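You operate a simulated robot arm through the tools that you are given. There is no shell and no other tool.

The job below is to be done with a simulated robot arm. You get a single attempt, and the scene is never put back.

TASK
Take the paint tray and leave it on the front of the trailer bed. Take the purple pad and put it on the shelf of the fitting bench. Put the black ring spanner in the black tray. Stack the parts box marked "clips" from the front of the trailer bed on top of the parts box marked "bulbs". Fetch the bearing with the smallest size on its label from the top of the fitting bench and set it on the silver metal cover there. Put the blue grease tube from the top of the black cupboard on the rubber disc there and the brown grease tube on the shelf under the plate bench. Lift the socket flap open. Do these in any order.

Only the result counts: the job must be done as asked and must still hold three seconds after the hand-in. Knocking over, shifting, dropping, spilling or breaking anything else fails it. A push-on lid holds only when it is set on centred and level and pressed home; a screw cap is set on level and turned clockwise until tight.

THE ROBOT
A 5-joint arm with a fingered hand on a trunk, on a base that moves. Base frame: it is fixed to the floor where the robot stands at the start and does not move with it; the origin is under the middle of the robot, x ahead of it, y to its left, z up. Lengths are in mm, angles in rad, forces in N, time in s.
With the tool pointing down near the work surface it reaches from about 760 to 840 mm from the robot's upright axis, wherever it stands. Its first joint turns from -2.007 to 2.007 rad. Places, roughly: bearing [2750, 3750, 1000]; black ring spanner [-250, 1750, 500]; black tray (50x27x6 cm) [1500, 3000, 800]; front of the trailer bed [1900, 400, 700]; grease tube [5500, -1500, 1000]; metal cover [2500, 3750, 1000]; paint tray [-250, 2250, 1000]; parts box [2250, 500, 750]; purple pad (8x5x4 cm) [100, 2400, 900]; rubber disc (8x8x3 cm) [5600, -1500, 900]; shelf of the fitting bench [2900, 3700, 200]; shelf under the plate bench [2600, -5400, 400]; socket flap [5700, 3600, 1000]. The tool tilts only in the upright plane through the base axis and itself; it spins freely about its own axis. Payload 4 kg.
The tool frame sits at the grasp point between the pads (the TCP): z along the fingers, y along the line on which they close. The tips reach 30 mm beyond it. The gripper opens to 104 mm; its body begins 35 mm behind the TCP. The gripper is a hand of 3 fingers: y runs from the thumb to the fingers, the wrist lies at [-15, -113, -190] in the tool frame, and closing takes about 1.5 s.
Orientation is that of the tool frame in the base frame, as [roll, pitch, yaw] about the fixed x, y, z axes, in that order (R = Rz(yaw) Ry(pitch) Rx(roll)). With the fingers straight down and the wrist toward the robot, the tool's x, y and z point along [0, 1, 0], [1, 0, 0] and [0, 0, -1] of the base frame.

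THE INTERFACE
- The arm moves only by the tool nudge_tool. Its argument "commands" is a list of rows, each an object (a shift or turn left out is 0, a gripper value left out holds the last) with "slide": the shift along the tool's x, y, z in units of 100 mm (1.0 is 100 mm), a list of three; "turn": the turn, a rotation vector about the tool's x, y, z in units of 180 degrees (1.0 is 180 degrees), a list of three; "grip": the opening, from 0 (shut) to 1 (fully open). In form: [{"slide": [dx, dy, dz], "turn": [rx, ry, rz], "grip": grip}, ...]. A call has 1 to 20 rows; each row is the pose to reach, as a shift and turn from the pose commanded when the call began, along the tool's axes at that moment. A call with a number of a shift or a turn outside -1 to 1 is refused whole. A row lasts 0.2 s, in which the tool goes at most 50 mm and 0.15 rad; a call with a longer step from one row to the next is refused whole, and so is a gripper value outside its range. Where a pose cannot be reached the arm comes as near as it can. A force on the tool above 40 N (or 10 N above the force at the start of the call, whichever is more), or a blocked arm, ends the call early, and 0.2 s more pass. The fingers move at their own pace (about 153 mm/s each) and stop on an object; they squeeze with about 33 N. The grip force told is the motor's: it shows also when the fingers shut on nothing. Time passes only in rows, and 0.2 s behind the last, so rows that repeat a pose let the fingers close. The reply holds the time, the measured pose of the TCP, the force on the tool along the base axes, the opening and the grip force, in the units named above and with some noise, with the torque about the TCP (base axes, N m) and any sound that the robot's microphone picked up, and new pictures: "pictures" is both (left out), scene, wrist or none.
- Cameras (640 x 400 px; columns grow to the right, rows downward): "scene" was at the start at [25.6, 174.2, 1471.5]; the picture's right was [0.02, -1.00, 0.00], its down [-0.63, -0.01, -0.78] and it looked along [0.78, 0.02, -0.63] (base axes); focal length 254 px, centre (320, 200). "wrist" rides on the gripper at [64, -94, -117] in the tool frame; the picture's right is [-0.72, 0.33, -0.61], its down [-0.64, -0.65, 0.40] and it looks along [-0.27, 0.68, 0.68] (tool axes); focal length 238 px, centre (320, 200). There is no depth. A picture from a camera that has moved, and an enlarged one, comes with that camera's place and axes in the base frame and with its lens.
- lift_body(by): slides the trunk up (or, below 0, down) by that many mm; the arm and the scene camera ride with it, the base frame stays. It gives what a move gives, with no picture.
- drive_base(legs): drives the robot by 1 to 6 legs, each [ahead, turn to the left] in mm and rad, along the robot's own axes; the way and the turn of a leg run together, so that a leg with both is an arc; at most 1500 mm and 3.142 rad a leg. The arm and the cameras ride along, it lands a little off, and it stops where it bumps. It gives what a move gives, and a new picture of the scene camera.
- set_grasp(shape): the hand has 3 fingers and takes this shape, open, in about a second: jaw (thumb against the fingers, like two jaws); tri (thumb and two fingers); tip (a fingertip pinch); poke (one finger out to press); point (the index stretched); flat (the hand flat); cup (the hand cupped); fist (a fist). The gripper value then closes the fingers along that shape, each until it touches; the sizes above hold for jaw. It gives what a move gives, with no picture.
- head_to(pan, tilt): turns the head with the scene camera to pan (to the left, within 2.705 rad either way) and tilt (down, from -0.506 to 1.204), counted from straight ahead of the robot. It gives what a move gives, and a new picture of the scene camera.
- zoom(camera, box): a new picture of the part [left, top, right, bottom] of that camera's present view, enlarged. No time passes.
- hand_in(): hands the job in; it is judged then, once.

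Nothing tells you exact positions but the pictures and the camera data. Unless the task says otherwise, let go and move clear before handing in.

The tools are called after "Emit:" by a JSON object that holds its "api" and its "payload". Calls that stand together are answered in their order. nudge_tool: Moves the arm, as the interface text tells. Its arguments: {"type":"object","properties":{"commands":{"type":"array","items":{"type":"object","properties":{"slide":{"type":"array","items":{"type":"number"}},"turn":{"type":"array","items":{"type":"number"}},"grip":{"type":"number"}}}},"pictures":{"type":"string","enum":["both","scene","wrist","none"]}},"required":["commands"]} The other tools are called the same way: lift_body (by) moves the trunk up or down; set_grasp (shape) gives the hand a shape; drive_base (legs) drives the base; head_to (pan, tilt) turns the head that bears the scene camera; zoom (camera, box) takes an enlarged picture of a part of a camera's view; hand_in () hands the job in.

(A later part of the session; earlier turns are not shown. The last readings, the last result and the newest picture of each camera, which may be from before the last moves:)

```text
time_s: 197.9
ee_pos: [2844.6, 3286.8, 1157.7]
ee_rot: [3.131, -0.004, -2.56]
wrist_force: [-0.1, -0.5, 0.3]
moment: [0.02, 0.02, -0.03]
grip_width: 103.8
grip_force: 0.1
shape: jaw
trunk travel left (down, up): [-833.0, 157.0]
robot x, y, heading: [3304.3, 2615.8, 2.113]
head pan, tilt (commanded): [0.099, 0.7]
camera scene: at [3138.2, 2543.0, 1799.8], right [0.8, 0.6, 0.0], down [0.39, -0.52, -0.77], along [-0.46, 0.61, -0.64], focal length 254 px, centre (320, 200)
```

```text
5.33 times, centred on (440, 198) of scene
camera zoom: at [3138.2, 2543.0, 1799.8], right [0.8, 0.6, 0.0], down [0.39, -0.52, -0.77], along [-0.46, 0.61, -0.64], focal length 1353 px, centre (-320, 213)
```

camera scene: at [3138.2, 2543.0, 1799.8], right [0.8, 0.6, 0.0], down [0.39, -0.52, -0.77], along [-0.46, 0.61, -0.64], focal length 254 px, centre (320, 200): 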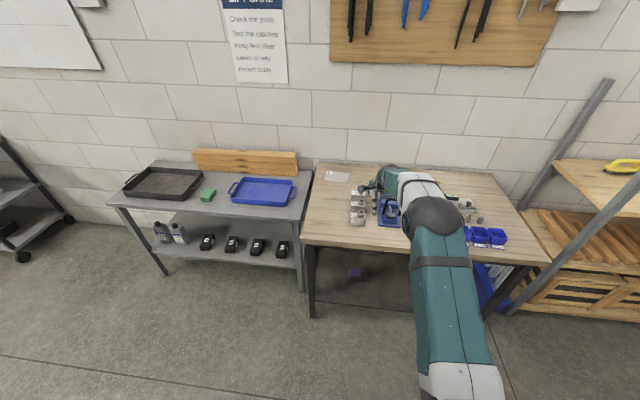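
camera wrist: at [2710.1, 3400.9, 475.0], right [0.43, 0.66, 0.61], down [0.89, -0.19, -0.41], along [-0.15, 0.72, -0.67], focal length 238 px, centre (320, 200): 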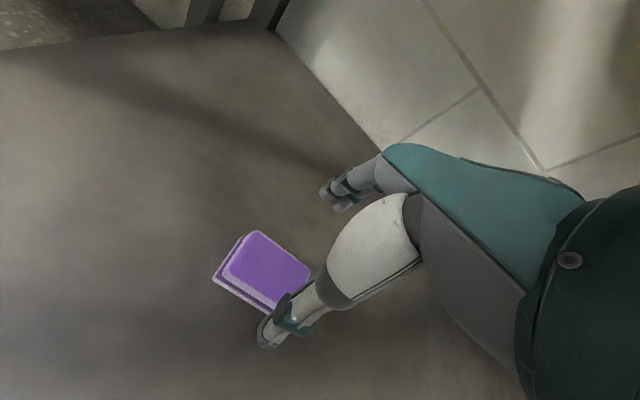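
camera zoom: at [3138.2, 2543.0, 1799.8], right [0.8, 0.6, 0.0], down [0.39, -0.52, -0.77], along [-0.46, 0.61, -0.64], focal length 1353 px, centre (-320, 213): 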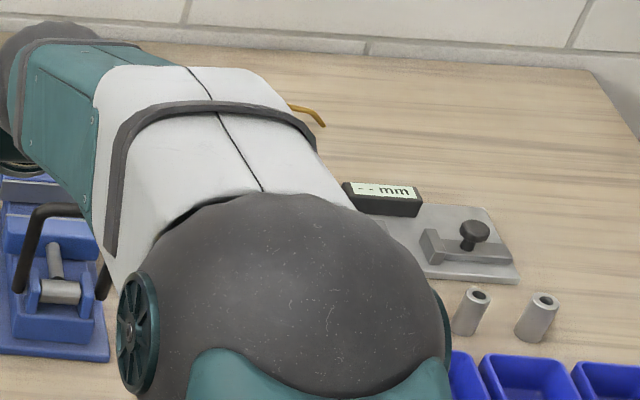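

On the bench are plate "E" (the silver cover), blocks B/C/D, a vise, and ring-shaped bearings behind them. I'll move forward so the wrist camera can read the bearing labels.

Emit:
{"api": "drive_base", "payload": {"legs": [[330, 0]]}}

Emit:
{"api": "nudge_tool", "payload": {"commands": [{"slide": [0, 0, 0]}], "pictures": "wrist"}}

Emit:
{"api": "head_to", "payload": {"pan": 0.0, "tilt": 0.8}}

Emit:
{"api": "zoom", "payload": {"camera": "scene", "box": [280, 130, 440, 230]}}

```text
time_s: 200.1
ee_pos: [2673.7, 3571.5, 1157.3]
ee_rot: [3.132, -0.001, -2.559]
wrist_force: [0.2, 0.3, 0.1]
moment: [0.0, 0.01, 0.0]
grip_width: 103.7
grip_force: 0.0
shape: jaw
trunk travel left (down, up): [-833.0, 157.0]
robot x, y, heading: [3133.7, 2898.3, 2.113]
head pan, tilt (commanded): [0.099, 0.7]
camera scene: at [2965.4, 2829.2, 1799.7], right [0.8, 0.6, 0.0], down [0.39, -0.52, -0.76], along [-0.46, 0.61, -0.64], focal length 254 px, centre (320, 200)
```

scene: 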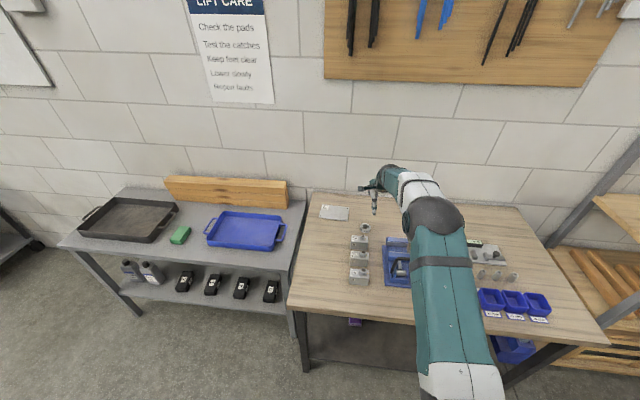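

```text
time_s: 200.5
ee_pos: [2673.0, 3571.2, 1158.5]
ee_rot: [3.133, -0.004, -2.56]
wrist_force: [0.4, 0.0, -0.2]
moment: [-0.01, -0.03, -0.01]
grip_width: 103.7
grip_force: 0.1
shape: jaw
trunk travel left (down, up): [-833.0, 157.0]
robot x, y, heading: [3135.6, 2903.3, 2.116]
head pan, tilt (commanded): [0.099, 0.7]
camera wrist: at [2671.6, 3457.3, 1274.8], right [0.43, 0.66, 0.61], down [0.89, -0.19, -0.41], along [-0.16, 0.72, -0.67], focal length 238 px, centre (320, 200)
```

wrist: 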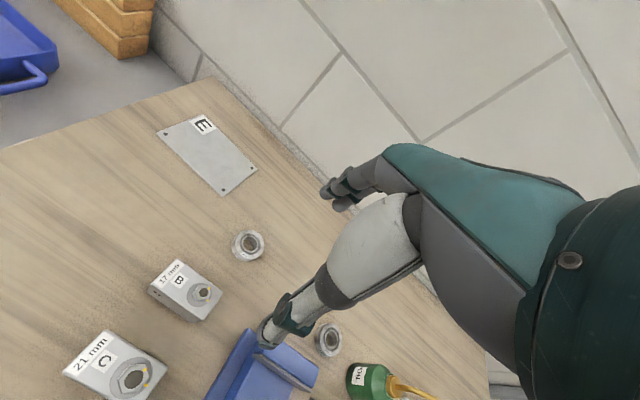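

```text
time_s: 201.2
ee_pos: [2673.2, 3571.0, 1157.1]
ee_rot: [3.133, -0.003, -2.558]
wrist_force: [0.3, -0.4, 0.2]
moment: [0.01, 0.01, 0.02]
grip_width: 103.6
grip_force: 0.0
shape: jaw
trunk travel left (down, up): [-833.0, 157.0]
robot x, y, heading: [3137.3, 2900.5, 2.111]
head pan, tilt (commanded): [0.0, 0.799]
camera scene: at [2975.3, 2829.1, 1791.5], right [0.86, 0.52, 0.0], down [0.37, -0.61, -0.7], along [-0.36, 0.6, -0.72], focal length 254 px, centre (320, 200)
```

scene: 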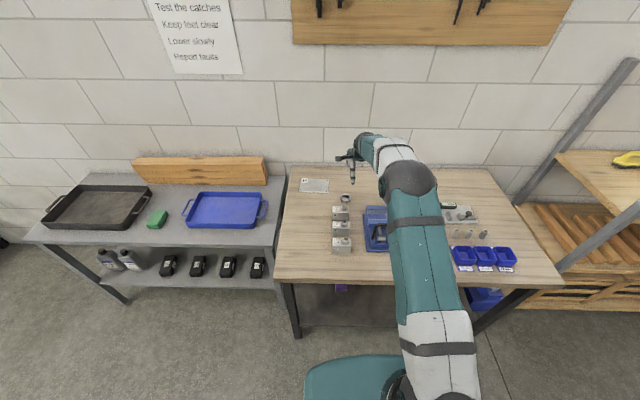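

```text
4.00 times, centred on (360, 180) of scene
camera zoom: at [2975.3, 2829.1, 1791.5], right [0.86, 0.52, 0.0], down [0.37, -0.61, -0.7], along [-0.36, 0.6, -0.72], focal length 1015 px, centre (160, 280)
```

zoom: 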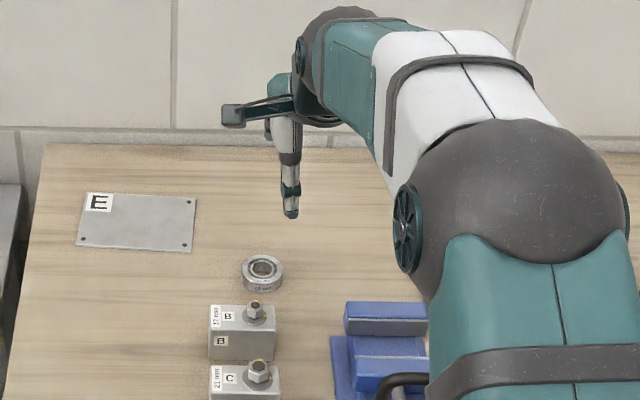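

Emit:
{"api": "zoom", "payload": {"camera": "scene", "box": [332, 188, 362, 207]}}

Emit:
{"api": "zoom", "payload": {"camera": "wrist", "box": [220, 220, 280, 257]}}

Emit:
{"api": "zoom", "payload": {"camera": "wrist", "box": [290, 310, 370, 360]}}

Emit:
{"api": "zoom", "payload": {"camera": "wrist", "box": [340, 350, 440, 400]}}

```text
16.00 times, centred on (347, 198) of scene
camera zoom: at [2975.3, 2829.1, 1791.5], right [0.86, 0.52, 0.0], down [0.37, -0.61, -0.7], along [-0.36, 0.6, -0.72], focal length 4058 px, centre (-112, 240)
```

zoom: 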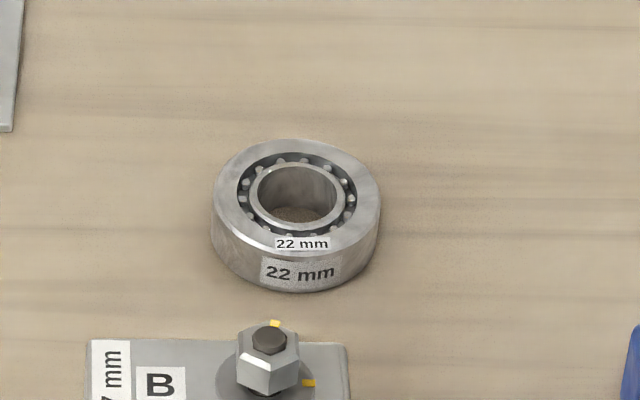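

```text
10.67 times, centred on (250, 238) of wrist
camera zoom: at [2671.8, 3457.1, 1274.8], right [0.43, 0.66, 0.61], down [0.89, -0.19, -0.41], along [-0.16, 0.72, -0.67], focal length 2542 px, centre (1067, -211)
```

zoom: 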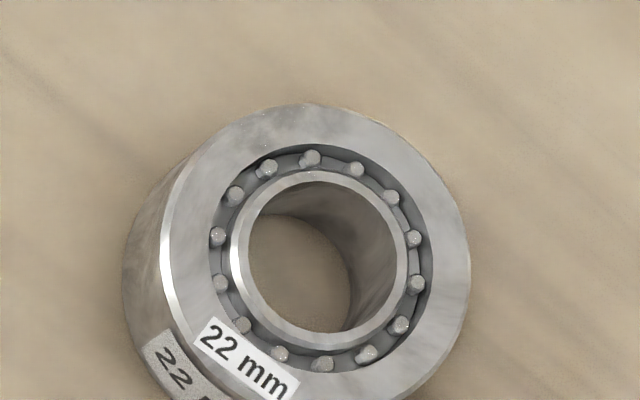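

```text
8.00 times, centred on (330, 335) of wrist
camera zoom: at [2671.8, 3457.1, 1274.8], right [0.43, 0.66, 0.61], down [0.89, -0.19, -0.41], along [-0.16, 0.72, -0.67], focal length 1907 px, centre (240, -880)
```

zoom: 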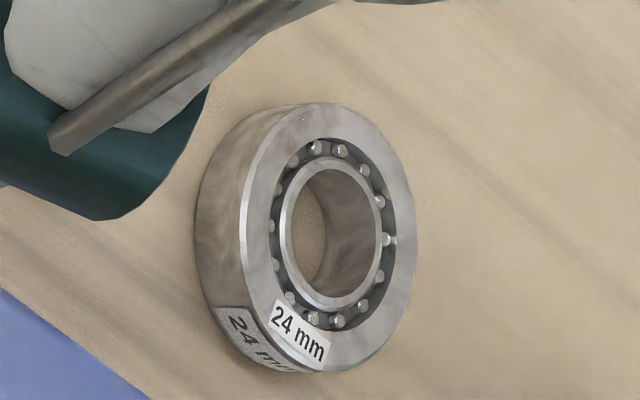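

```text
6.40 times, centred on (390, 375) of wrist
camera zoom: at [2671.8, 3457.1, 1274.8], right [0.43, 0.66, 0.61], down [0.89, -0.19, -0.41], along [-0.16, 0.72, -0.67], focal length 1525 px, centre (-128, -920)
```

zoom: 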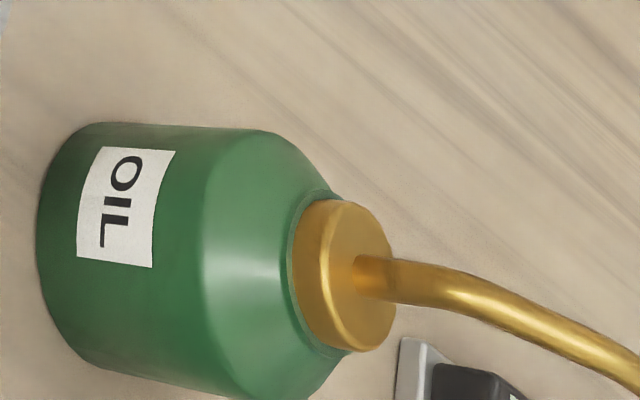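

Two bearings read 22 mm and 24 mm. I'll swing the arm aside to make sure there isn't a third, smaller one on the bench.

Emit:
{"api": "drive_base", "payload": {"legs": [[0, 0.75]]}}

Emit:
{"api": "head_to", "payload": {"pan": -0.85, "tilt": 0.75}}

Emit:
{"api": "zoom", "payload": {"camera": "scene", "box": [330, 90, 530, 215]}}

Emit:
{"api": "zoom", "payload": {"camera": "scene", "box": [200, 90, 400, 215]}}

```text
time_s: 203.6
ee_pos: [2343.2, 3089.0, 1156.9]
ee_rot: [3.135, -0.003, -1.823]
wrist_force: [0.4, 0.0, 0.3]
moment: [0.01, 0.0, -0.04]
grip_width: 104.0
grip_force: 0.1
shape: jaw
trunk travel left (down, up): [-833.0, 157.0]
robot x, y, heading: [3135.9, 2903.8, 2.847]
head pan, tilt (commanded): [0.0, 0.799]
camera scene: at [3064.4, 2740.7, 1791.4], right [0.29, 0.96, 0.0], down [0.69, -0.21, -0.7], along [-0.67, 0.2, -0.72], focal length 254 px, centre (320, 200)
```

scene: 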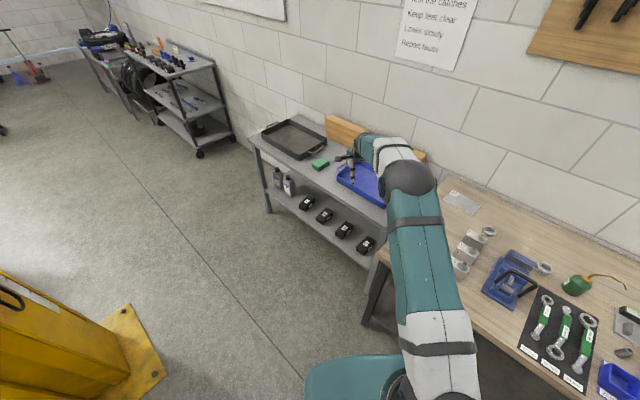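

```text
time_s: 204.7
ee_pos: [2342.0, 3088.5, 1158.6]
ee_rot: [3.133, -0.003, -1.825]
wrist_force: [0.3, 0.0, -0.1]
moment: [0.02, -0.04, -0.01]
grip_width: 103.7
grip_force: 0.1
shape: jaw
trunk travel left (down, up): [-833.0, 157.0]
robot x, y, heading: [3133.4, 2901.8, 2.85]
head pan, tilt (commanded): [-0.85, 0.75]
camera scene: at [3107.1, 2793.3, 1795.5], right [0.91, 0.42, 0.0], down [0.28, -0.62, -0.73], along [-0.3, 0.66, -0.68], focal length 254 px, centre (320, 200)
```

scene: 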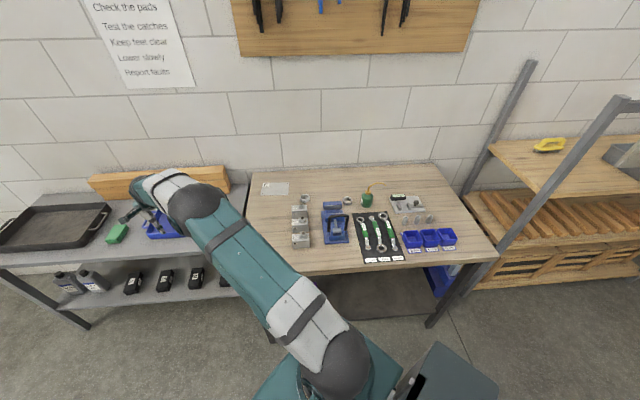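

```text
3.20 times, centred on (430, 152) of scene
camera zoom: at [3107.1, 2793.3, 1795.5], right [0.91, 0.42, 0.0], down [0.28, -0.62, -0.73], along [-0.3, 0.66, -0.68], focal length 812 px, centre (-32, 352)
```

zoom: 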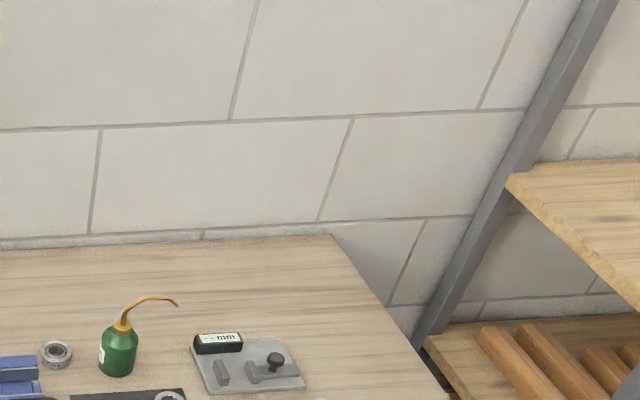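

```text
3.20 times, centred on (300, 152) of scene
camera zoom: at [3107.1, 2793.3, 1795.5], right [0.91, 0.42, 0.0], down [0.28, -0.62, -0.73], along [-0.3, 0.66, -0.68], focal length 812 px, centre (384, 352)
```

zoom: 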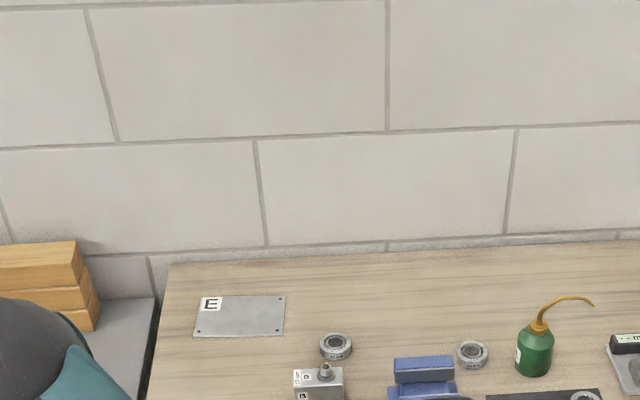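

Emit:
{"api": "zoom", "payload": {"camera": "scene", "box": [340, 180, 470, 261]}}

Emit:
{"api": "zoom", "payload": {"camera": "scene", "box": [250, 170, 380, 251]}}

Emit:
{"api": "zoom", "payload": {"camera": "scene", "box": [390, 190, 470, 240]}}

```text
4.92 times, centred on (405, 220) of scene
camera zoom: at [3107.1, 2793.3, 1795.5], right [0.91, 0.42, 0.0], down [0.28, -0.62, -0.73], along [-0.3, 0.66, -0.68], focal length 1249 px, centre (-98, 99)
```

zoom: 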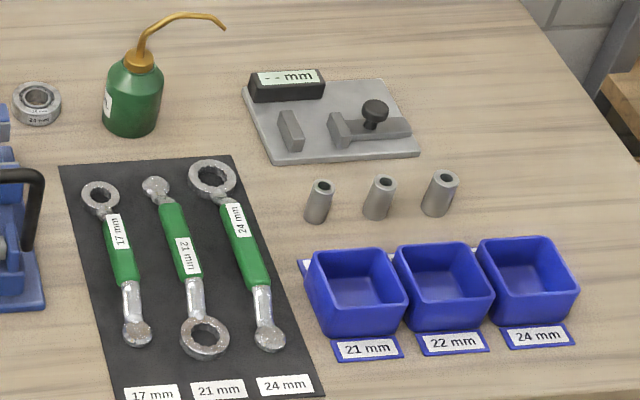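

```text
4.92 times, centred on (315, 210) of scene
camera zoom: at [3107.1, 2793.3, 1795.5], right [0.91, 0.42, 0.0], down [0.28, -0.62, -0.73], along [-0.3, 0.66, -0.68], focal length 1249 px, centre (345, 148)
```

zoom: 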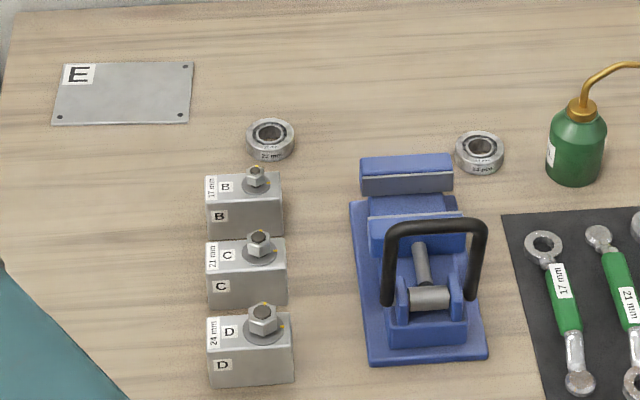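

```text
8.00 times, centred on (430, 215) of scene
camera zoom: at [3107.1, 2793.3, 1795.5], right [0.91, 0.42, 0.0], down [0.28, -0.62, -0.73], along [-0.3, 0.66, -0.68], focal length 2029 px, centre (-560, 80)
```

zoom: 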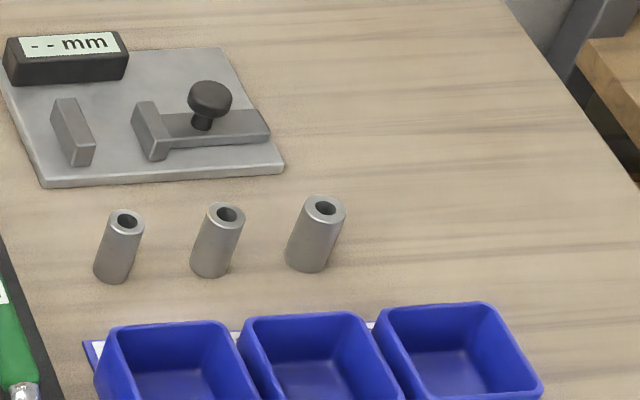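

Only two bearings are on the bench top, so the 22 mm one at about (2629, 3646) is the smallest; plate E at about (2443, 3650) is the cover. I'll turn back and position over the bearing.

Emit:
{"api": "drive_base", "payload": {"legs": [[0, -0.745], [87, 0]]}}

Emit:
{"api": "lift_body", "payload": {"by": -80}}

Emit:
{"api": "head_to", "payload": {"pan": 0.0, "tilt": 0.85}}

Emit:
{"api": "nudge_tool", "payload": {"commands": [{"grip": 0.8}, {"grip": 0.8}], "pictures": "wrist"}}

Emit:
{"api": "zoom", "payload": {"camera": "scene", "box": [290, 110, 410, 185]}}

```text
time_s: 207.8
ee_pos: [2629.9, 3648.6, 1156.5]
ee_rot: [3.132, -0.003, -2.562]
wrist_force: [0.1, -0.5, -0.1]
moment: [0.0, -0.02, 0.02]
grip_width: 103.5
grip_force: 0.0
shape: jaw
trunk travel left (down, up): [-833.0, 157.0]
robot x, y, heading: [3090.7, 2975.4, 2.113]
head pan, tilt (commanded): [-0.85, 0.75]
camera scene: at [2996.1, 2915.4, 1795.5], right [0.95, -0.3, 0.0], down [-0.21, -0.65, -0.73], along [0.22, 0.7, -0.68], focal length 254 px, centre (320, 200)
```

scene: 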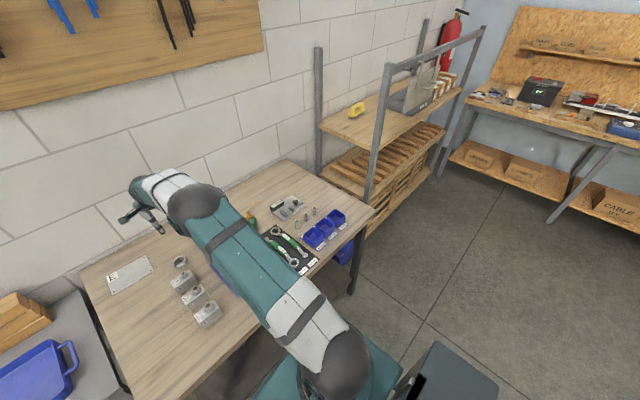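

```text
time_s: 208.9
ee_pos: [2629.7, 3647.5, 1076.7]
ee_rot: [3.13, -0.003, -2.563]
wrist_force: [-0.5, 0.9, 0.1]
moment: [0.05, -0.01, -0.03]
grip_width: 103.7
grip_force: 0.0
shape: jaw
trunk travel left (down, up): [-753.0, 237.0]
robot x, y, heading: [3091.3, 2978.6, 2.115]
head pan, tilt (commanded): [-0.85, 0.75]
```

```text
time_s: 210.1
ee_pos: [2630.5, 3647.7, 1078.0]
ee_rot: [3.134, -0.004, -2.564]
wrist_force: [-0.3, -0.2, 1.0]
moment: [0.0, 0.0, -0.02]
grip_width: 103.5
grip_force: 0.1
shape: jaw
trunk travel left (down, up): [-753.0, 237.0]
robot x, y, heading: [3085.1, 2976.2, 2.115]
head pan, tilt (commanded): [0.0, 0.85]
camera scene: at [2931.7, 2902.1, 1707.5], right [0.86, 0.51, 0.0], down [0.39, -0.64, -0.66], along [-0.34, 0.57, -0.75], focal length 254 px, centre (320, 200)
```

scene: 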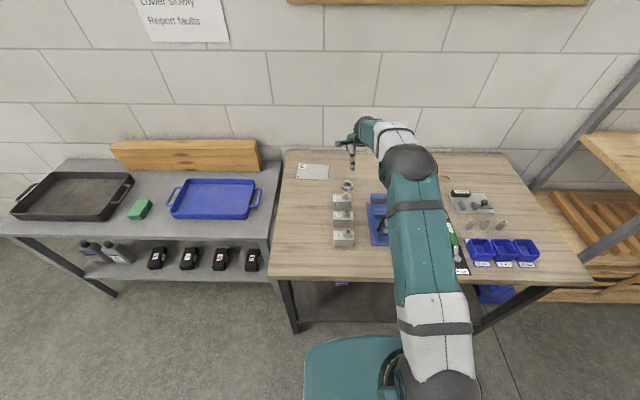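

```text
time_s: 210.7
ee_pos: [2629.6, 3648.8, 1077.7]
ee_rot: [3.133, -0.004, -2.562]
wrist_force: [-0.3, 0.6, -1.0]
moment: [0.0, -0.03, -0.03]
grip_width: 83.4
grip_force: 0.1
shape: jaw
trunk travel left (down, up): [-753.0, 237.0]
robot x, y, heading: [3088.3, 2976.9, 2.114]
head pan, tilt (commanded): [0.0, 0.85]
camera wrist: at [2628.6, 3533.0, 1194.8], right [0.43, 0.66, 0.61], down [0.89, -0.19, -0.41], along [-0.16, 0.72, -0.67], focal length 238 px, centre (320, 200)
```

wrist: 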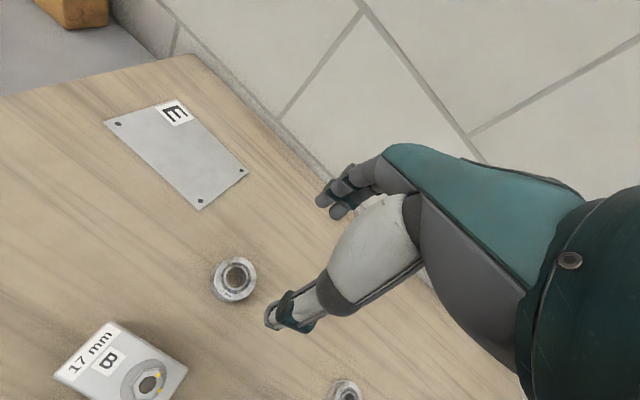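

```text
5.33 times, centred on (350, 148) of scene
camera zoom: at [2931.6, 2902.1, 1707.5], right [0.86, 0.51, 0.0], down [0.39, -0.64, -0.66], along [-0.34, 0.57, -0.75], focal length 1353 px, centre (160, 480)
```

zoom: 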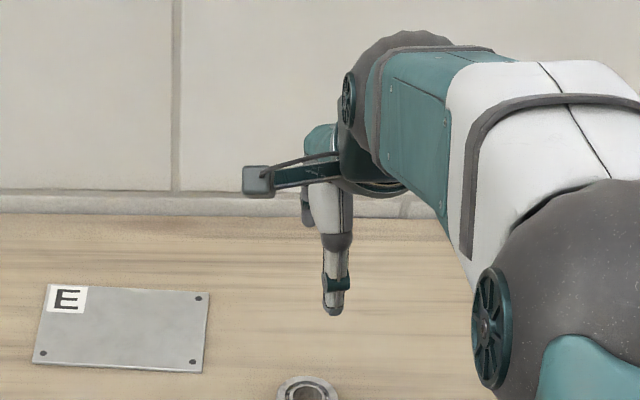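

The bearing centre works out to about (2624, 3652). I'll correct slightly and come down 100 mm, then recheck.

Emit:
{"api": "nudge_tool", "payload": {"commands": [{"slide": [0.03, 0.06, 0.3], "turn": [0.0025, 0, 0]}, {"slide": [0.03, 0.06, 0.7], "turn": [0.0025, 0, 0]}, {"slide": [0.03, 0.06, 1.0], "turn": [0.0025, 0, 0]}], "pictures": "wrist"}}

Emit:
{"api": "zoom", "payload": {"camera": "scene", "box": [310, 145, 410, 207]}}

```text
time_s: 211.5
ee_pos: [2622.4, 3652.5, 978.7]
ee_rot: [3.141, -0.006, -2.561]
wrist_force: [0.3, 0.5, 0.0]
moment: [-0.01, 0.0, -0.03]
grip_width: 83.3
grip_force: 0.0
shape: jaw
trunk travel left (down, up): [-753.0, 237.0]
robot x, y, heading: [3088.8, 2977.9, 2.113]
head pan, tilt (commanded): [0.0, 0.85]
camera wrist: at [2621.1, 3540.2, 1096.9], right [0.43, 0.67, 0.61], down [0.89, -0.2, -0.41], along [-0.15, 0.72, -0.68], focal length 238 px, centre (320, 200)
```

wrist: 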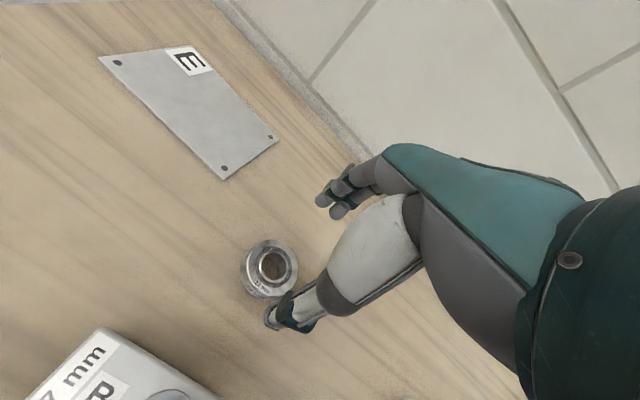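

```text
6.40 times, centred on (360, 176) of scene
camera zoom: at [2931.1, 2902.8, 1707.5], right [0.86, 0.51, 0.0], down [0.39, -0.64, -0.66], along [-0.34, 0.57, -0.75], focal length 1623 px, centre (64, 354)
```

zoom: 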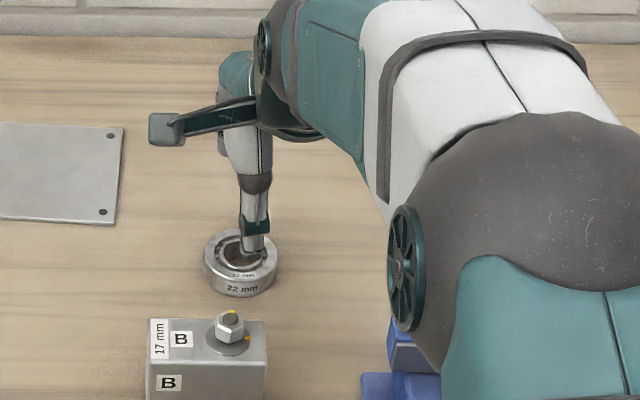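

The bearing is directly under the tool. I'll lower the last 60 mm, watching for contact, and close.

Emit:
{"api": "nudge_tool", "payload": {"commands": [{"slide": [0, -0.02, 0.25]}, {"slide": [0, -0.02, 0.45]}, {"slide": [0, -0.02, 0.55]}, {"slide": [0, -0.02, 0.6]}], "pictures": "wrist"}}

Emit:
{"api": "zoom", "payload": {"camera": "scene", "box": [310, 145, 410, 207]}}

```text
time_s: 212.5
ee_pos: [2624.4, 3649.7, 917.2]
ee_rot: [3.141, -0.006, -2.56]
wrist_force: [0.4, 0.7, -0.3]
moment: [0.02, 0.03, -0.02]
grip_width: 83.5
grip_force: 0.1
shape: jaw
trunk travel left (down, up): [-753.0, 237.0]
robot x, y, heading: [3089.4, 2976.5, 2.113]
head pan, tilt (commanded): [0.0, 0.85]
camera wrist: at [2622.6, 3536.9, 1035.9], right [0.43, 0.67, 0.61], down [0.89, -0.19, -0.41], along [-0.15, 0.72, -0.68], focal length 238 px, centre (320, 200)
```

wrist: 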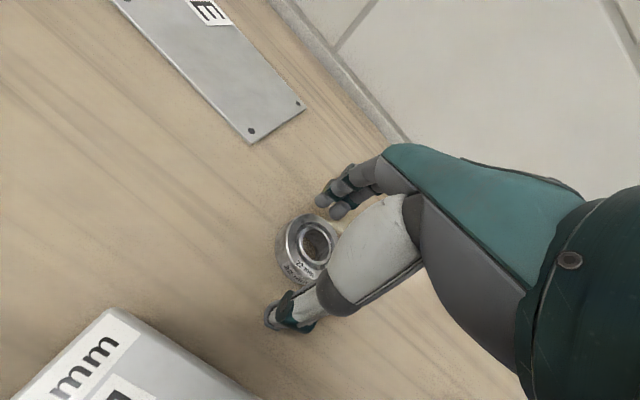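

```text
6.40 times, centred on (360, 176) of scene
camera zoom: at [2931.6, 2902.1, 1707.5], right [0.86, 0.51, 0.0], down [0.39, -0.64, -0.66], along [-0.34, 0.57, -0.75], focal length 1623 px, centre (64, 354)
```

zoom: 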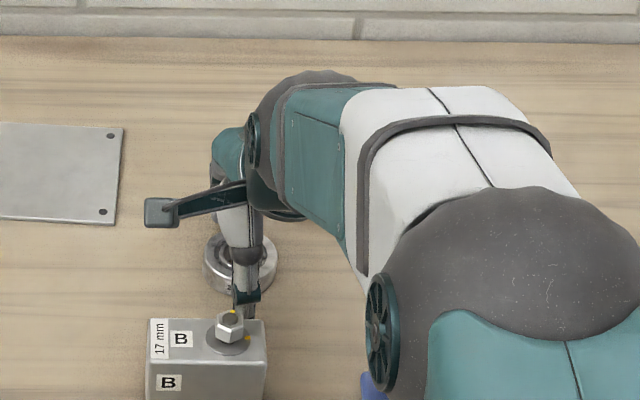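

Emit:
{"api": "nudge_tool", "payload": {"commands": [{"grip": 0.7}, {"grip": 0.6}, {"grip": 0.5}, {"grip": 0.3}, {"grip": 0.1}, {"grip": 0}, {"grip": 0}, {"grip": 0}, {"grip": 0}, {"grip": 0}], "pictures": "wrist"}}

Emit:
{"api": "nudge_tool", "payload": {"commands": [{"slide": [0, 0, -0.15]}, {"slide": [0, 0, -0.4]}, {"slide": [0, 0, -0.8]}], "pictures": "both"}}

```text
time_s: 214.7
ee_pos: [2624.3, 3650.4, 917.3]
ee_rot: [3.141, -0.006, -2.561]
wrist_force: [0.1, 0.3, -0.1]
moment: [0.01, 0.05, -0.04]
grip_width: 43.8
grip_force: 33.1
shape: jaw
trunk travel left (down, up): [-753.0, 237.0]
robot x, y, heading: [3087.2, 2976.4, 2.116]
head pan, tilt (commanded): [0.0, 0.85]
camera wrist: at [2622.6, 3537.0, 1036.0], right [0.43, 0.67, 0.61], down [0.89, -0.19, -0.41], along [-0.15, 0.72, -0.68], focal length 238 px, centre (320, 200)
```

wrist: 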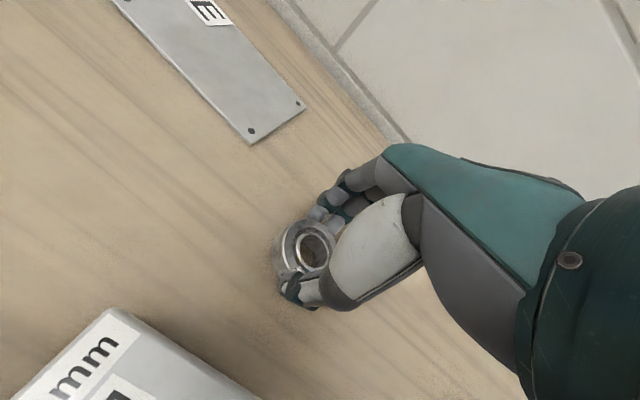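

```text
time_s: 215.5
ee_pos: [2625.3, 3647.5, 997.8]
ee_rot: [3.141, -0.007, -2.56]
wrist_force: [0.3, 0.5, -1.0]
moment: [0.02, 0.04, 0.01]
grip_width: 44.0
grip_force: 32.8
shape: jaw
trunk travel left (down, up): [-753.0, 237.0]
robot x, y, heading: [3089.4, 2977.4, 2.11]
head pan, tilt (commanded): [0.0, 0.85]
camera scene: at [2932.1, 2901.3, 1707.4], right [0.86, 0.51, 0.0], down [0.39, -0.64, -0.66], along [-0.34, 0.57, -0.75], focal length 254 px, centre (320, 200)
camera wrist: at [2624.4, 3533.7, 1116.1], right [0.43, 0.67, 0.61], down [0.89, -0.19, -0.41], along [-0.15, 0.72, -0.68], focal length 238 px, centre (320, 200)
```

scene: 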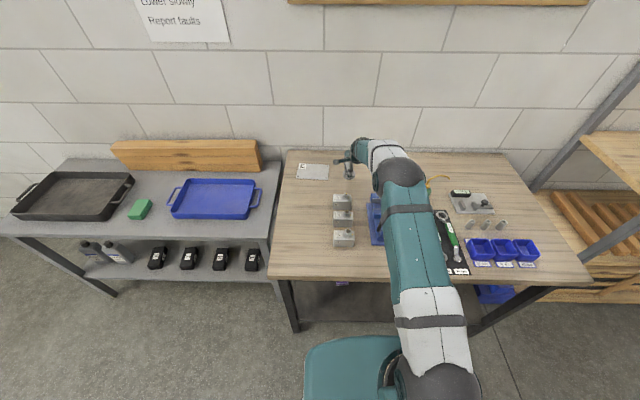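
wrist: 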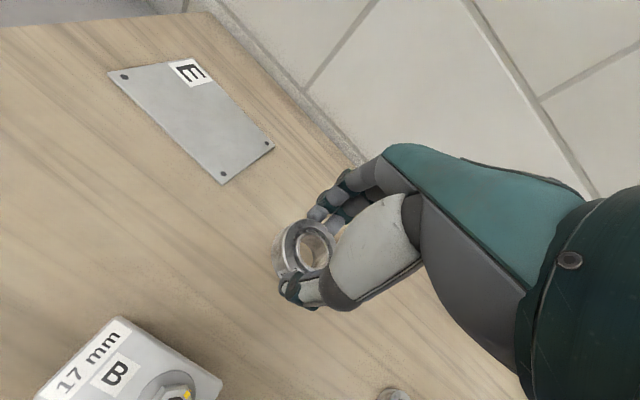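

The 22 mm bearing is held. I'll raise clear and shift the base about 175 mm left so plate E comes under the tool.

Emit:
{"api": "lift_body", "payload": {"by": 200}}

Emit:
{"api": "drive_base", "payload": {"legs": [[0, -0.5], [-380, 0], [0, 0.481], [405, 0]]}}

Emit:
{"api": "lift_body", "payload": {"by": -150}}

Emit:
{"api": "head_to", "payload": {"pan": 0.0, "tilt": 0.9}}

Emit:
{"api": "nudge_tool", "payload": {"commands": [{"slide": [0, 0, 0]}], "pictures": "wrist"}}

Emit:
{"api": "zoom", "payload": {"camera": "scene", "box": [290, 80, 430, 168]}}

```text
time_s: 217.7
ee_pos: [2625.2, 3648.0, 1197.8]
ee_rot: [3.138, -0.007, -2.56]
wrist_force: [0.5, 0.1, -1.6]
moment: [0.0, 0.01, 0.0]
grip_width: 43.9
grip_force: 33.2
shape: jaw
trunk travel left (down, up): [-953.0, 37.0]
robot x, y, heading: [3086.6, 2976.0, 2.108]
head pan, tilt (commanded): [0.0, 0.85]
```

```text
time_s: 225.0
ee_pos: [2434.8, 3616.2, 1196.0]
ee_rot: [3.138, -0.008, -2.559]
wrist_force: [0.5, -0.3, -1.9]
moment: [-0.02, 0.03, -0.02]
grip_width: 43.8
grip_force: 33.5
shape: jaw
trunk travel left (down, up): [-953.0, 37.0]
robot x, y, heading: [2905.1, 2943.2, 2.111]
head pan, tilt (commanded): [0.0, 0.85]
camera scene: at [2741.9, 2871.4, 1907.4], right [0.86, 0.52, 0.0], down [0.39, -0.64, -0.66], along [-0.34, 0.56, -0.75], focal length 254 px, centre (320, 200)
```

scene: 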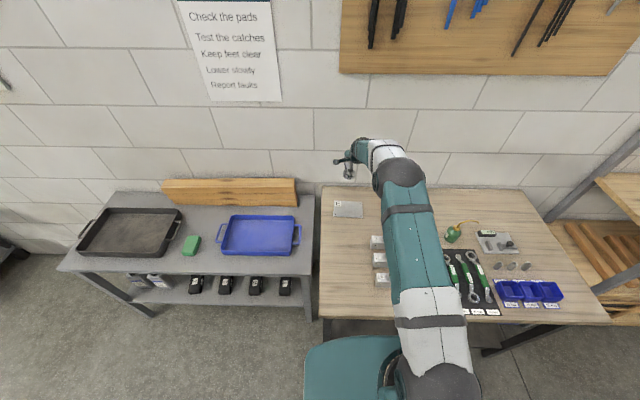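

```text
time_s: 226.7
ee_pos: [2434.7, 3615.0, 1046.5]
ee_rot: [3.139, -0.008, -2.559]
wrist_force: [-0.4, -0.3, -2.5]
moment: [0.0, 0.05, -0.01]
grip_width: 43.7
grip_force: 33.0
shape: jaw
trunk travel left (down, up): [-803.0, 187.0]
robot x, y, heading: [2901.6, 2945.1, 2.117]
head pan, tilt (commanded): [0.0, 0.85]
```

```text
time_s: 227.3
ee_pos: [2435.5, 3614.1, 1047.1]
ee_rot: [-3.141, -0.007, -2.558]
wrist_force: [-0.3, -0.1, -2.7]
moment: [0.0, 0.0, 0.02]
grip_width: 43.9
grip_force: 33.2
shape: jaw
trunk travel left (down, up): [-803.0, 187.0]
robot x, y, heading: [2900.4, 2940.7, 2.12]
head pan, tilt (commanded): [0.0, 0.901]
camera scene: at [2743.7, 2868.4, 1753.6], right [0.86, 0.52, 0.0], down [0.4, -0.67, -0.62], along [-0.32, 0.53, -0.78], focal length 254 px, centre (320, 200)
```

scene: 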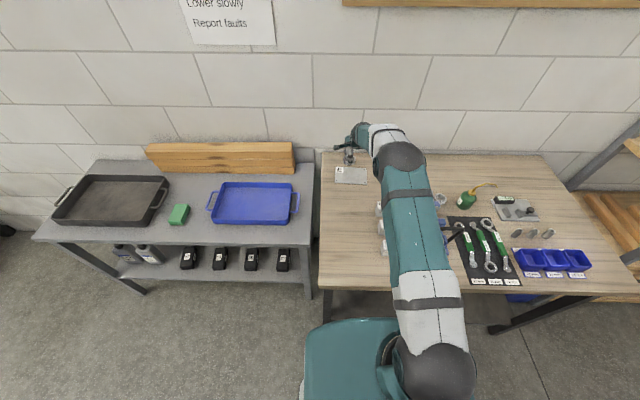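

```text
time_s: 227.8
ee_pos: [2435.5, 3614.5, 1047.3]
ee_rot: [3.141, -0.007, -2.558]
wrist_force: [-0.3, -0.1, -1.8]
moment: [0.03, 0.04, 0.02]
grip_width: 43.6
grip_force: 33.2
shape: jaw
trunk travel left (down, up): [-803.0, 187.0]
robot x, y, heading: [2900.1, 2944.4, 2.119]
head pan, tilt (commanded): [0.0, 0.901]
camera wrist: at [2433.5, 3502.2, 1165.6], right [0.42, 0.67, 0.61], down [0.89, -0.19, -0.41], along [-0.16, 0.72, -0.68], focal length 238 px, centre (320, 200)
```

wrist: 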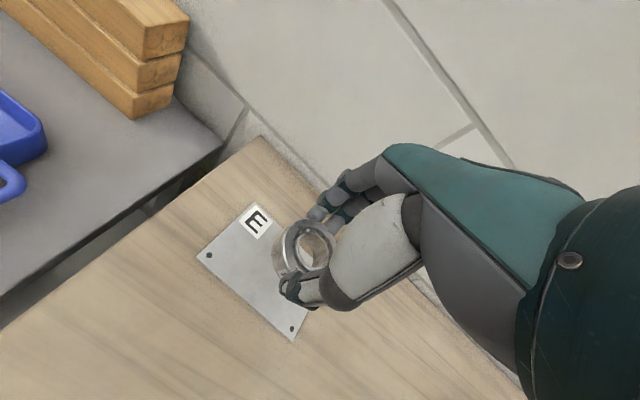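

```text
4.55 times, centred on (360, 124) of scene
camera zoom: at [2743.8, 2868.4, 1753.6], right [0.86, 0.52, 0.0], down [0.4, -0.67, -0.62], along [-0.32, 0.53, -0.78], focal length 1153 px, centre (138, 546)
```

zoom: 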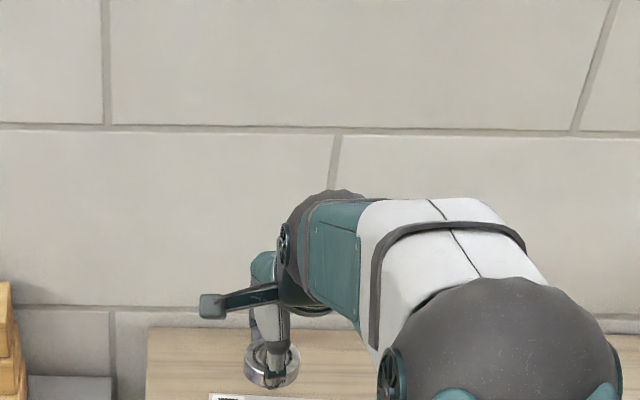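

The tool is about 25 mm left and 30 mm short of the plate's centre. I'll inch forward and correct sideways.

Emit:
{"api": "drive_base", "payload": {"legs": [[25, 0]]}}

Emit:
{"api": "nudge_tool", "payload": {"commands": [{"slide": [-0.13, 0.03, 0], "turn": [0, 0, 0.005]}, {"slide": [-0.26, 0.06, 0], "turn": [0, 0, 0.01]}, {"slide": [-0.26, 0.06, 0.4], "turn": [0, 0, 0.01]}, {"slide": [-0.26, 0.06, 0.8], "turn": [0, 0, 0.01]}], "pictures": "wrist"}}

Emit:
{"api": "zoom", "payload": {"camera": "scene", "box": [290, 110, 430, 198]}}

```text
time_s: 228.6
ee_pos: [2420.6, 3638.4, 1046.2]
ee_rot: [-3.141, -0.007, -2.558]
wrist_force: [-0.5, 0.2, -1.4]
moment: [0.01, 0.01, 0.02]
grip_width: 43.9
grip_force: 32.7
shape: jaw
trunk travel left (down, up): [-803.0, 187.0]
robot x, y, heading: [2887.9, 2969.3, 2.118]
head pan, tilt (commanded): [0.0, 0.901]
camera scene: at [2729.5, 2891.8, 1753.5], right [0.86, 0.52, 0.0], down [0.41, -0.67, -0.62], along [-0.32, 0.53, -0.78], focal length 254 px, centre (320, 200)
```

scene: 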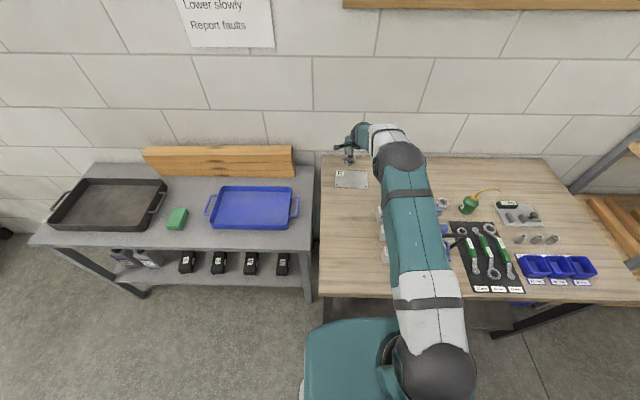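

```text
time_s: 229.6
ee_pos: [2437.8, 3655.7, 968.4]
ee_rot: [3.141, -0.005, -2.589]
wrist_force: [0.7, 0.0, -1.7]
moment: [-0.01, -0.01, 0.01]
grip_width: 43.7
grip_force: 32.9
shape: jaw
trunk travel left (down, up): [-803.0, 187.0]
robot x, y, heading: [2886.9, 2966.8, 2.111]
head pan, tilt (commanded): [0.0, 0.901]
camera wrist: at [2433.5, 3542.9, 1086.4], right [0.45, 0.66, 0.61], down [0.89, -0.22, -0.41], along [-0.13, 0.72, -0.68], focal length 238 px, centre (320, 200)
```

wrist: 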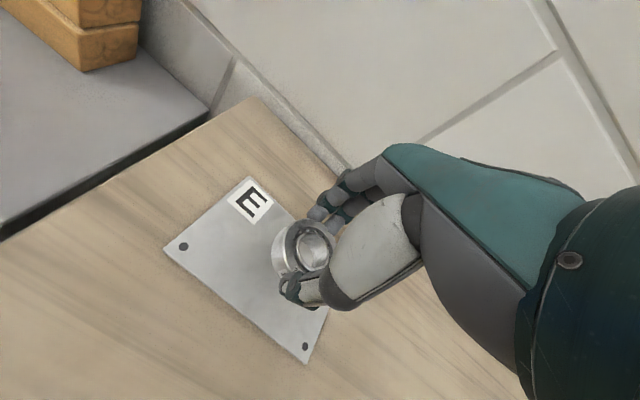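

```text
4.55 times, centred on (360, 154) of scene
camera zoom: at [2730.6, 2890.2, 1753.6], right [0.86, 0.52, 0.0], down [0.4, -0.67, -0.62], along [-0.32, 0.53, -0.78], focal length 1153 px, centre (138, 409)
```

zoom: 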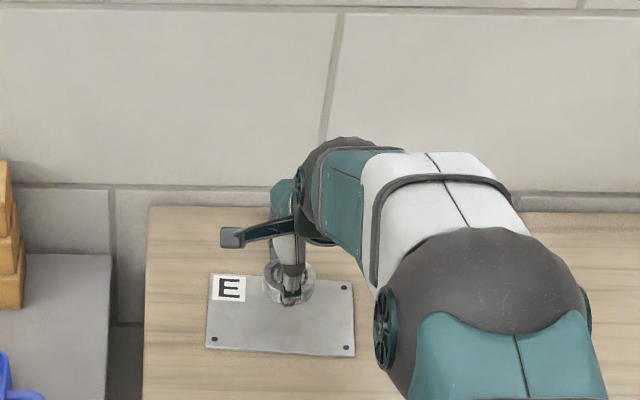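

The bearing is centred over the plate. I'll lower gently until it touches.

Emit:
{"api": "nudge_tool", "payload": {"commands": [{"slide": [0, 0, 0.2]}, {"slide": [0, 0, 0.35]}, {"slide": [0, 0, 0.39]}, {"slide": [0, 0, 0.42]}, {"slide": [0, 0, 0.44]}], "pictures": "none"}}

Emit:
{"api": "zoom", "payload": {"camera": "scene", "box": [320, 150, 400, 200]}}

```text
time_s: 230.8
ee_pos: [2439.3, 3655.0, 924.1]
ee_rot: [3.141, -0.005, -2.59]
wrist_force: [0.7, -1.0, -1.6]
moment: [-0.01, 0.01, -0.01]
grip_width: 43.6
grip_force: 33.8
shape: jaw
trunk travel left (down, up): [-803.0, 187.0]
robot x, y, heading: [2883.5, 2963.7, 2.115]
head pan, tilt (commanded): [0.0, 0.901]
```

```text
8.00 times, centred on (360, 175) of scene
camera zoom: at [2730.8, 2889.9, 1753.6], right [0.86, 0.52, 0.0], down [0.4, -0.67, -0.62], along [-0.32, 0.53, -0.78], focal length 2029 px, centre (0, 400)
```

zoom: 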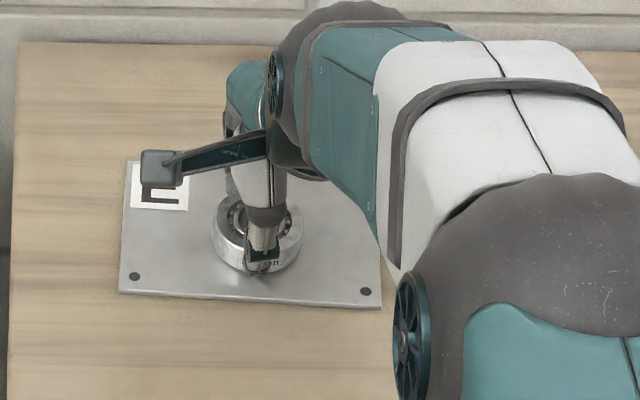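

Emit:
{"api": "nudge_tool", "payload": {"commands": [{"slide": [0, 0, 0.02]}, {"slide": [0, 0, 0.04]}, {"slide": [0, 0, 0.05]}], "pictures": "none"}}

```text
time_s: 231.6
ee_pos: [2439.2, 3655.9, 920.7]
ee_rot: [3.136, -0.004, -2.589]
wrist_force: [0.9, -0.6, 10.1]
moment: [-0.03, -0.04, -0.01]
grip_width: 44.0
grip_force: 33.0
shape: jaw
trunk travel left (down, up): [-803.0, 187.0]
robot x, y, heading: [2887.5, 2966.1, 2.116]
head pan, tilt (commanded): [0.0, 0.901]
```

Contact at 10 N, so the bearing is on the plate. I'll release and rise.

Emit:
{"api": "nudge_tool", "payload": {"commands": [{"slide": [0, 0, -0.01], "grip": 0.43}, {"slide": [0, 0, -0.01], "grip": 0.5}, {"slide": [0, 0, -0.01], "grip": 0.6}, {"slide": [0, 0, -0.01], "grip": 0.75}, {"slide": [0, 0, -0.01], "grip": 0.85}, {"slide": [0, 0, -0.01], "grip": 0.85}, {"slide": [0, 0, -0.01], "grip": 0.85}, {"slide": [0, 0, -0.3], "grip": 0.85}, {"slide": [0, 0, -0.7], "grip": 0.85}, {"slide": [0, 0, -1.0], "grip": 0.85}], "pictures": "wrist"}}

Emit:
{"api": "zoom", "payload": {"camera": "scene", "box": [320, 150, 400, 200]}}

```text
time_s: 233.8
ee_pos: [2440.0, 3657.4, 1018.3]
ee_rot: [3.14, -0.005, -2.59]
wrist_force: [-0.6, -0.2, 1.5]
moment: [0.02, 0.0, -0.03]
grip_width: 88.2
grip_force: 0.1
shape: jaw
trunk travel left (down, up): [-803.0, 187.0]
robot x, y, heading: [2888.5, 2965.1, 2.111]
head pan, tilt (commanded): [0.0, 0.901]
camera wrist: at [2435.2, 3543.6, 1135.8], right [0.44, 0.66, 0.61], down [0.89, -0.22, -0.41], along [-0.13, 0.72, -0.68], focal length 238 px, centre (320, 200)
```

wrist: 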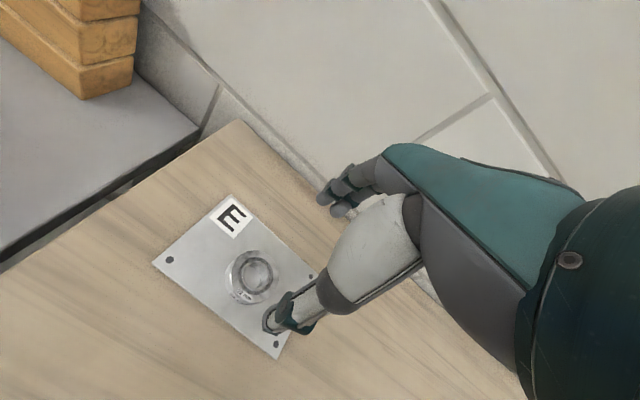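

```text
8.00 times, centred on (360, 175) of scene
camera zoom: at [2731.3, 2889.1, 1753.5], right [0.86, 0.52, 0.0], down [0.4, -0.67, -0.62], along [-0.32, 0.53, -0.78], focal length 2029 px, centre (0, 400)
```

zoom: 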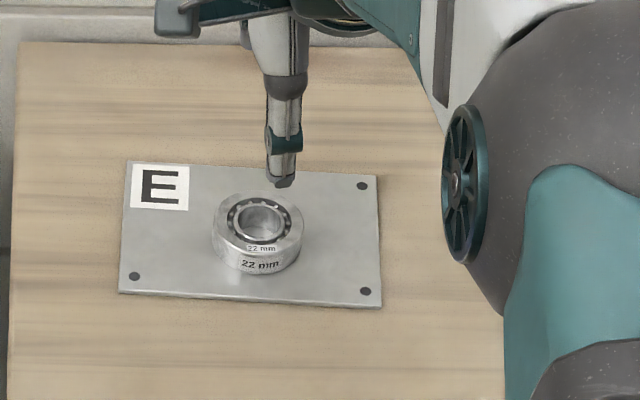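

The 22 mm bearing sits on cover E. Next, the black ring spanner: I'll drive back along the aisle to the trolley.

Emit:
{"api": "lift_body", "payload": {"by": 130}}

Emit:
{"api": "drive_base", "payload": {"legs": [[-370, 0], [0, 1.553], [1500, 0]]}}

```text
time_s: 235.3
ee_pos: [2440.0, 3656.5, 1147.8]
ee_rot: [3.14, -0.007, -2.59]
wrist_force: [-0.6, -0.3, 0.0]
moment: [0.0, -0.01, 0.04]
grip_width: 88.0
grip_force: 0.0
shape: jaw
trunk travel left (down, up): [-933.0, 57.0]
robot x, y, heading: [2885.1, 2965.8, 2.108]
head pan, tilt (commanded): [0.0, 0.901]
```

```text
time_s: 248.6
ee_pos: [1099.5, 1423.0, 1147.4]
ee_rot: [-3.14, -0.005, -1.02]
wrist_force: [0.2, 0.1, 0.2]
moment: [0.01, -0.01, 0.05]
grip_width: 88.3
grip_force: 0.0
shape: jaw
trunk travel left (down, up): [-933.0, 57.0]
robot x, y, heading: [1791.5, 1872.3, -2.606]
head pan, tilt (commanded): [0.0, 0.901]
camera scene: at [1864.5, 1713.2, 1883.6], right [-0.51, 0.86, 0.0], down [0.67, 0.4, -0.62], along [-0.53, -0.32, -0.78], focal length 254 px, centre (320, 200)
```

scene: 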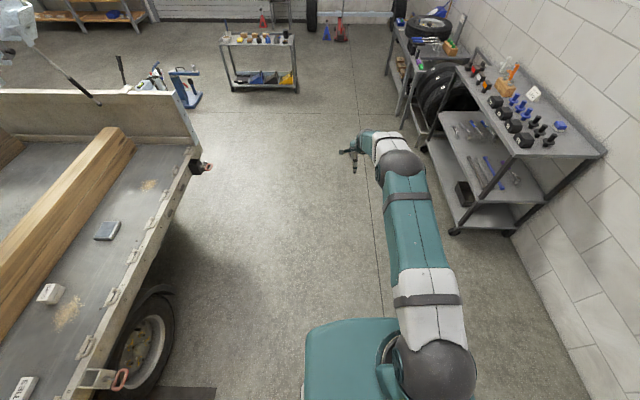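

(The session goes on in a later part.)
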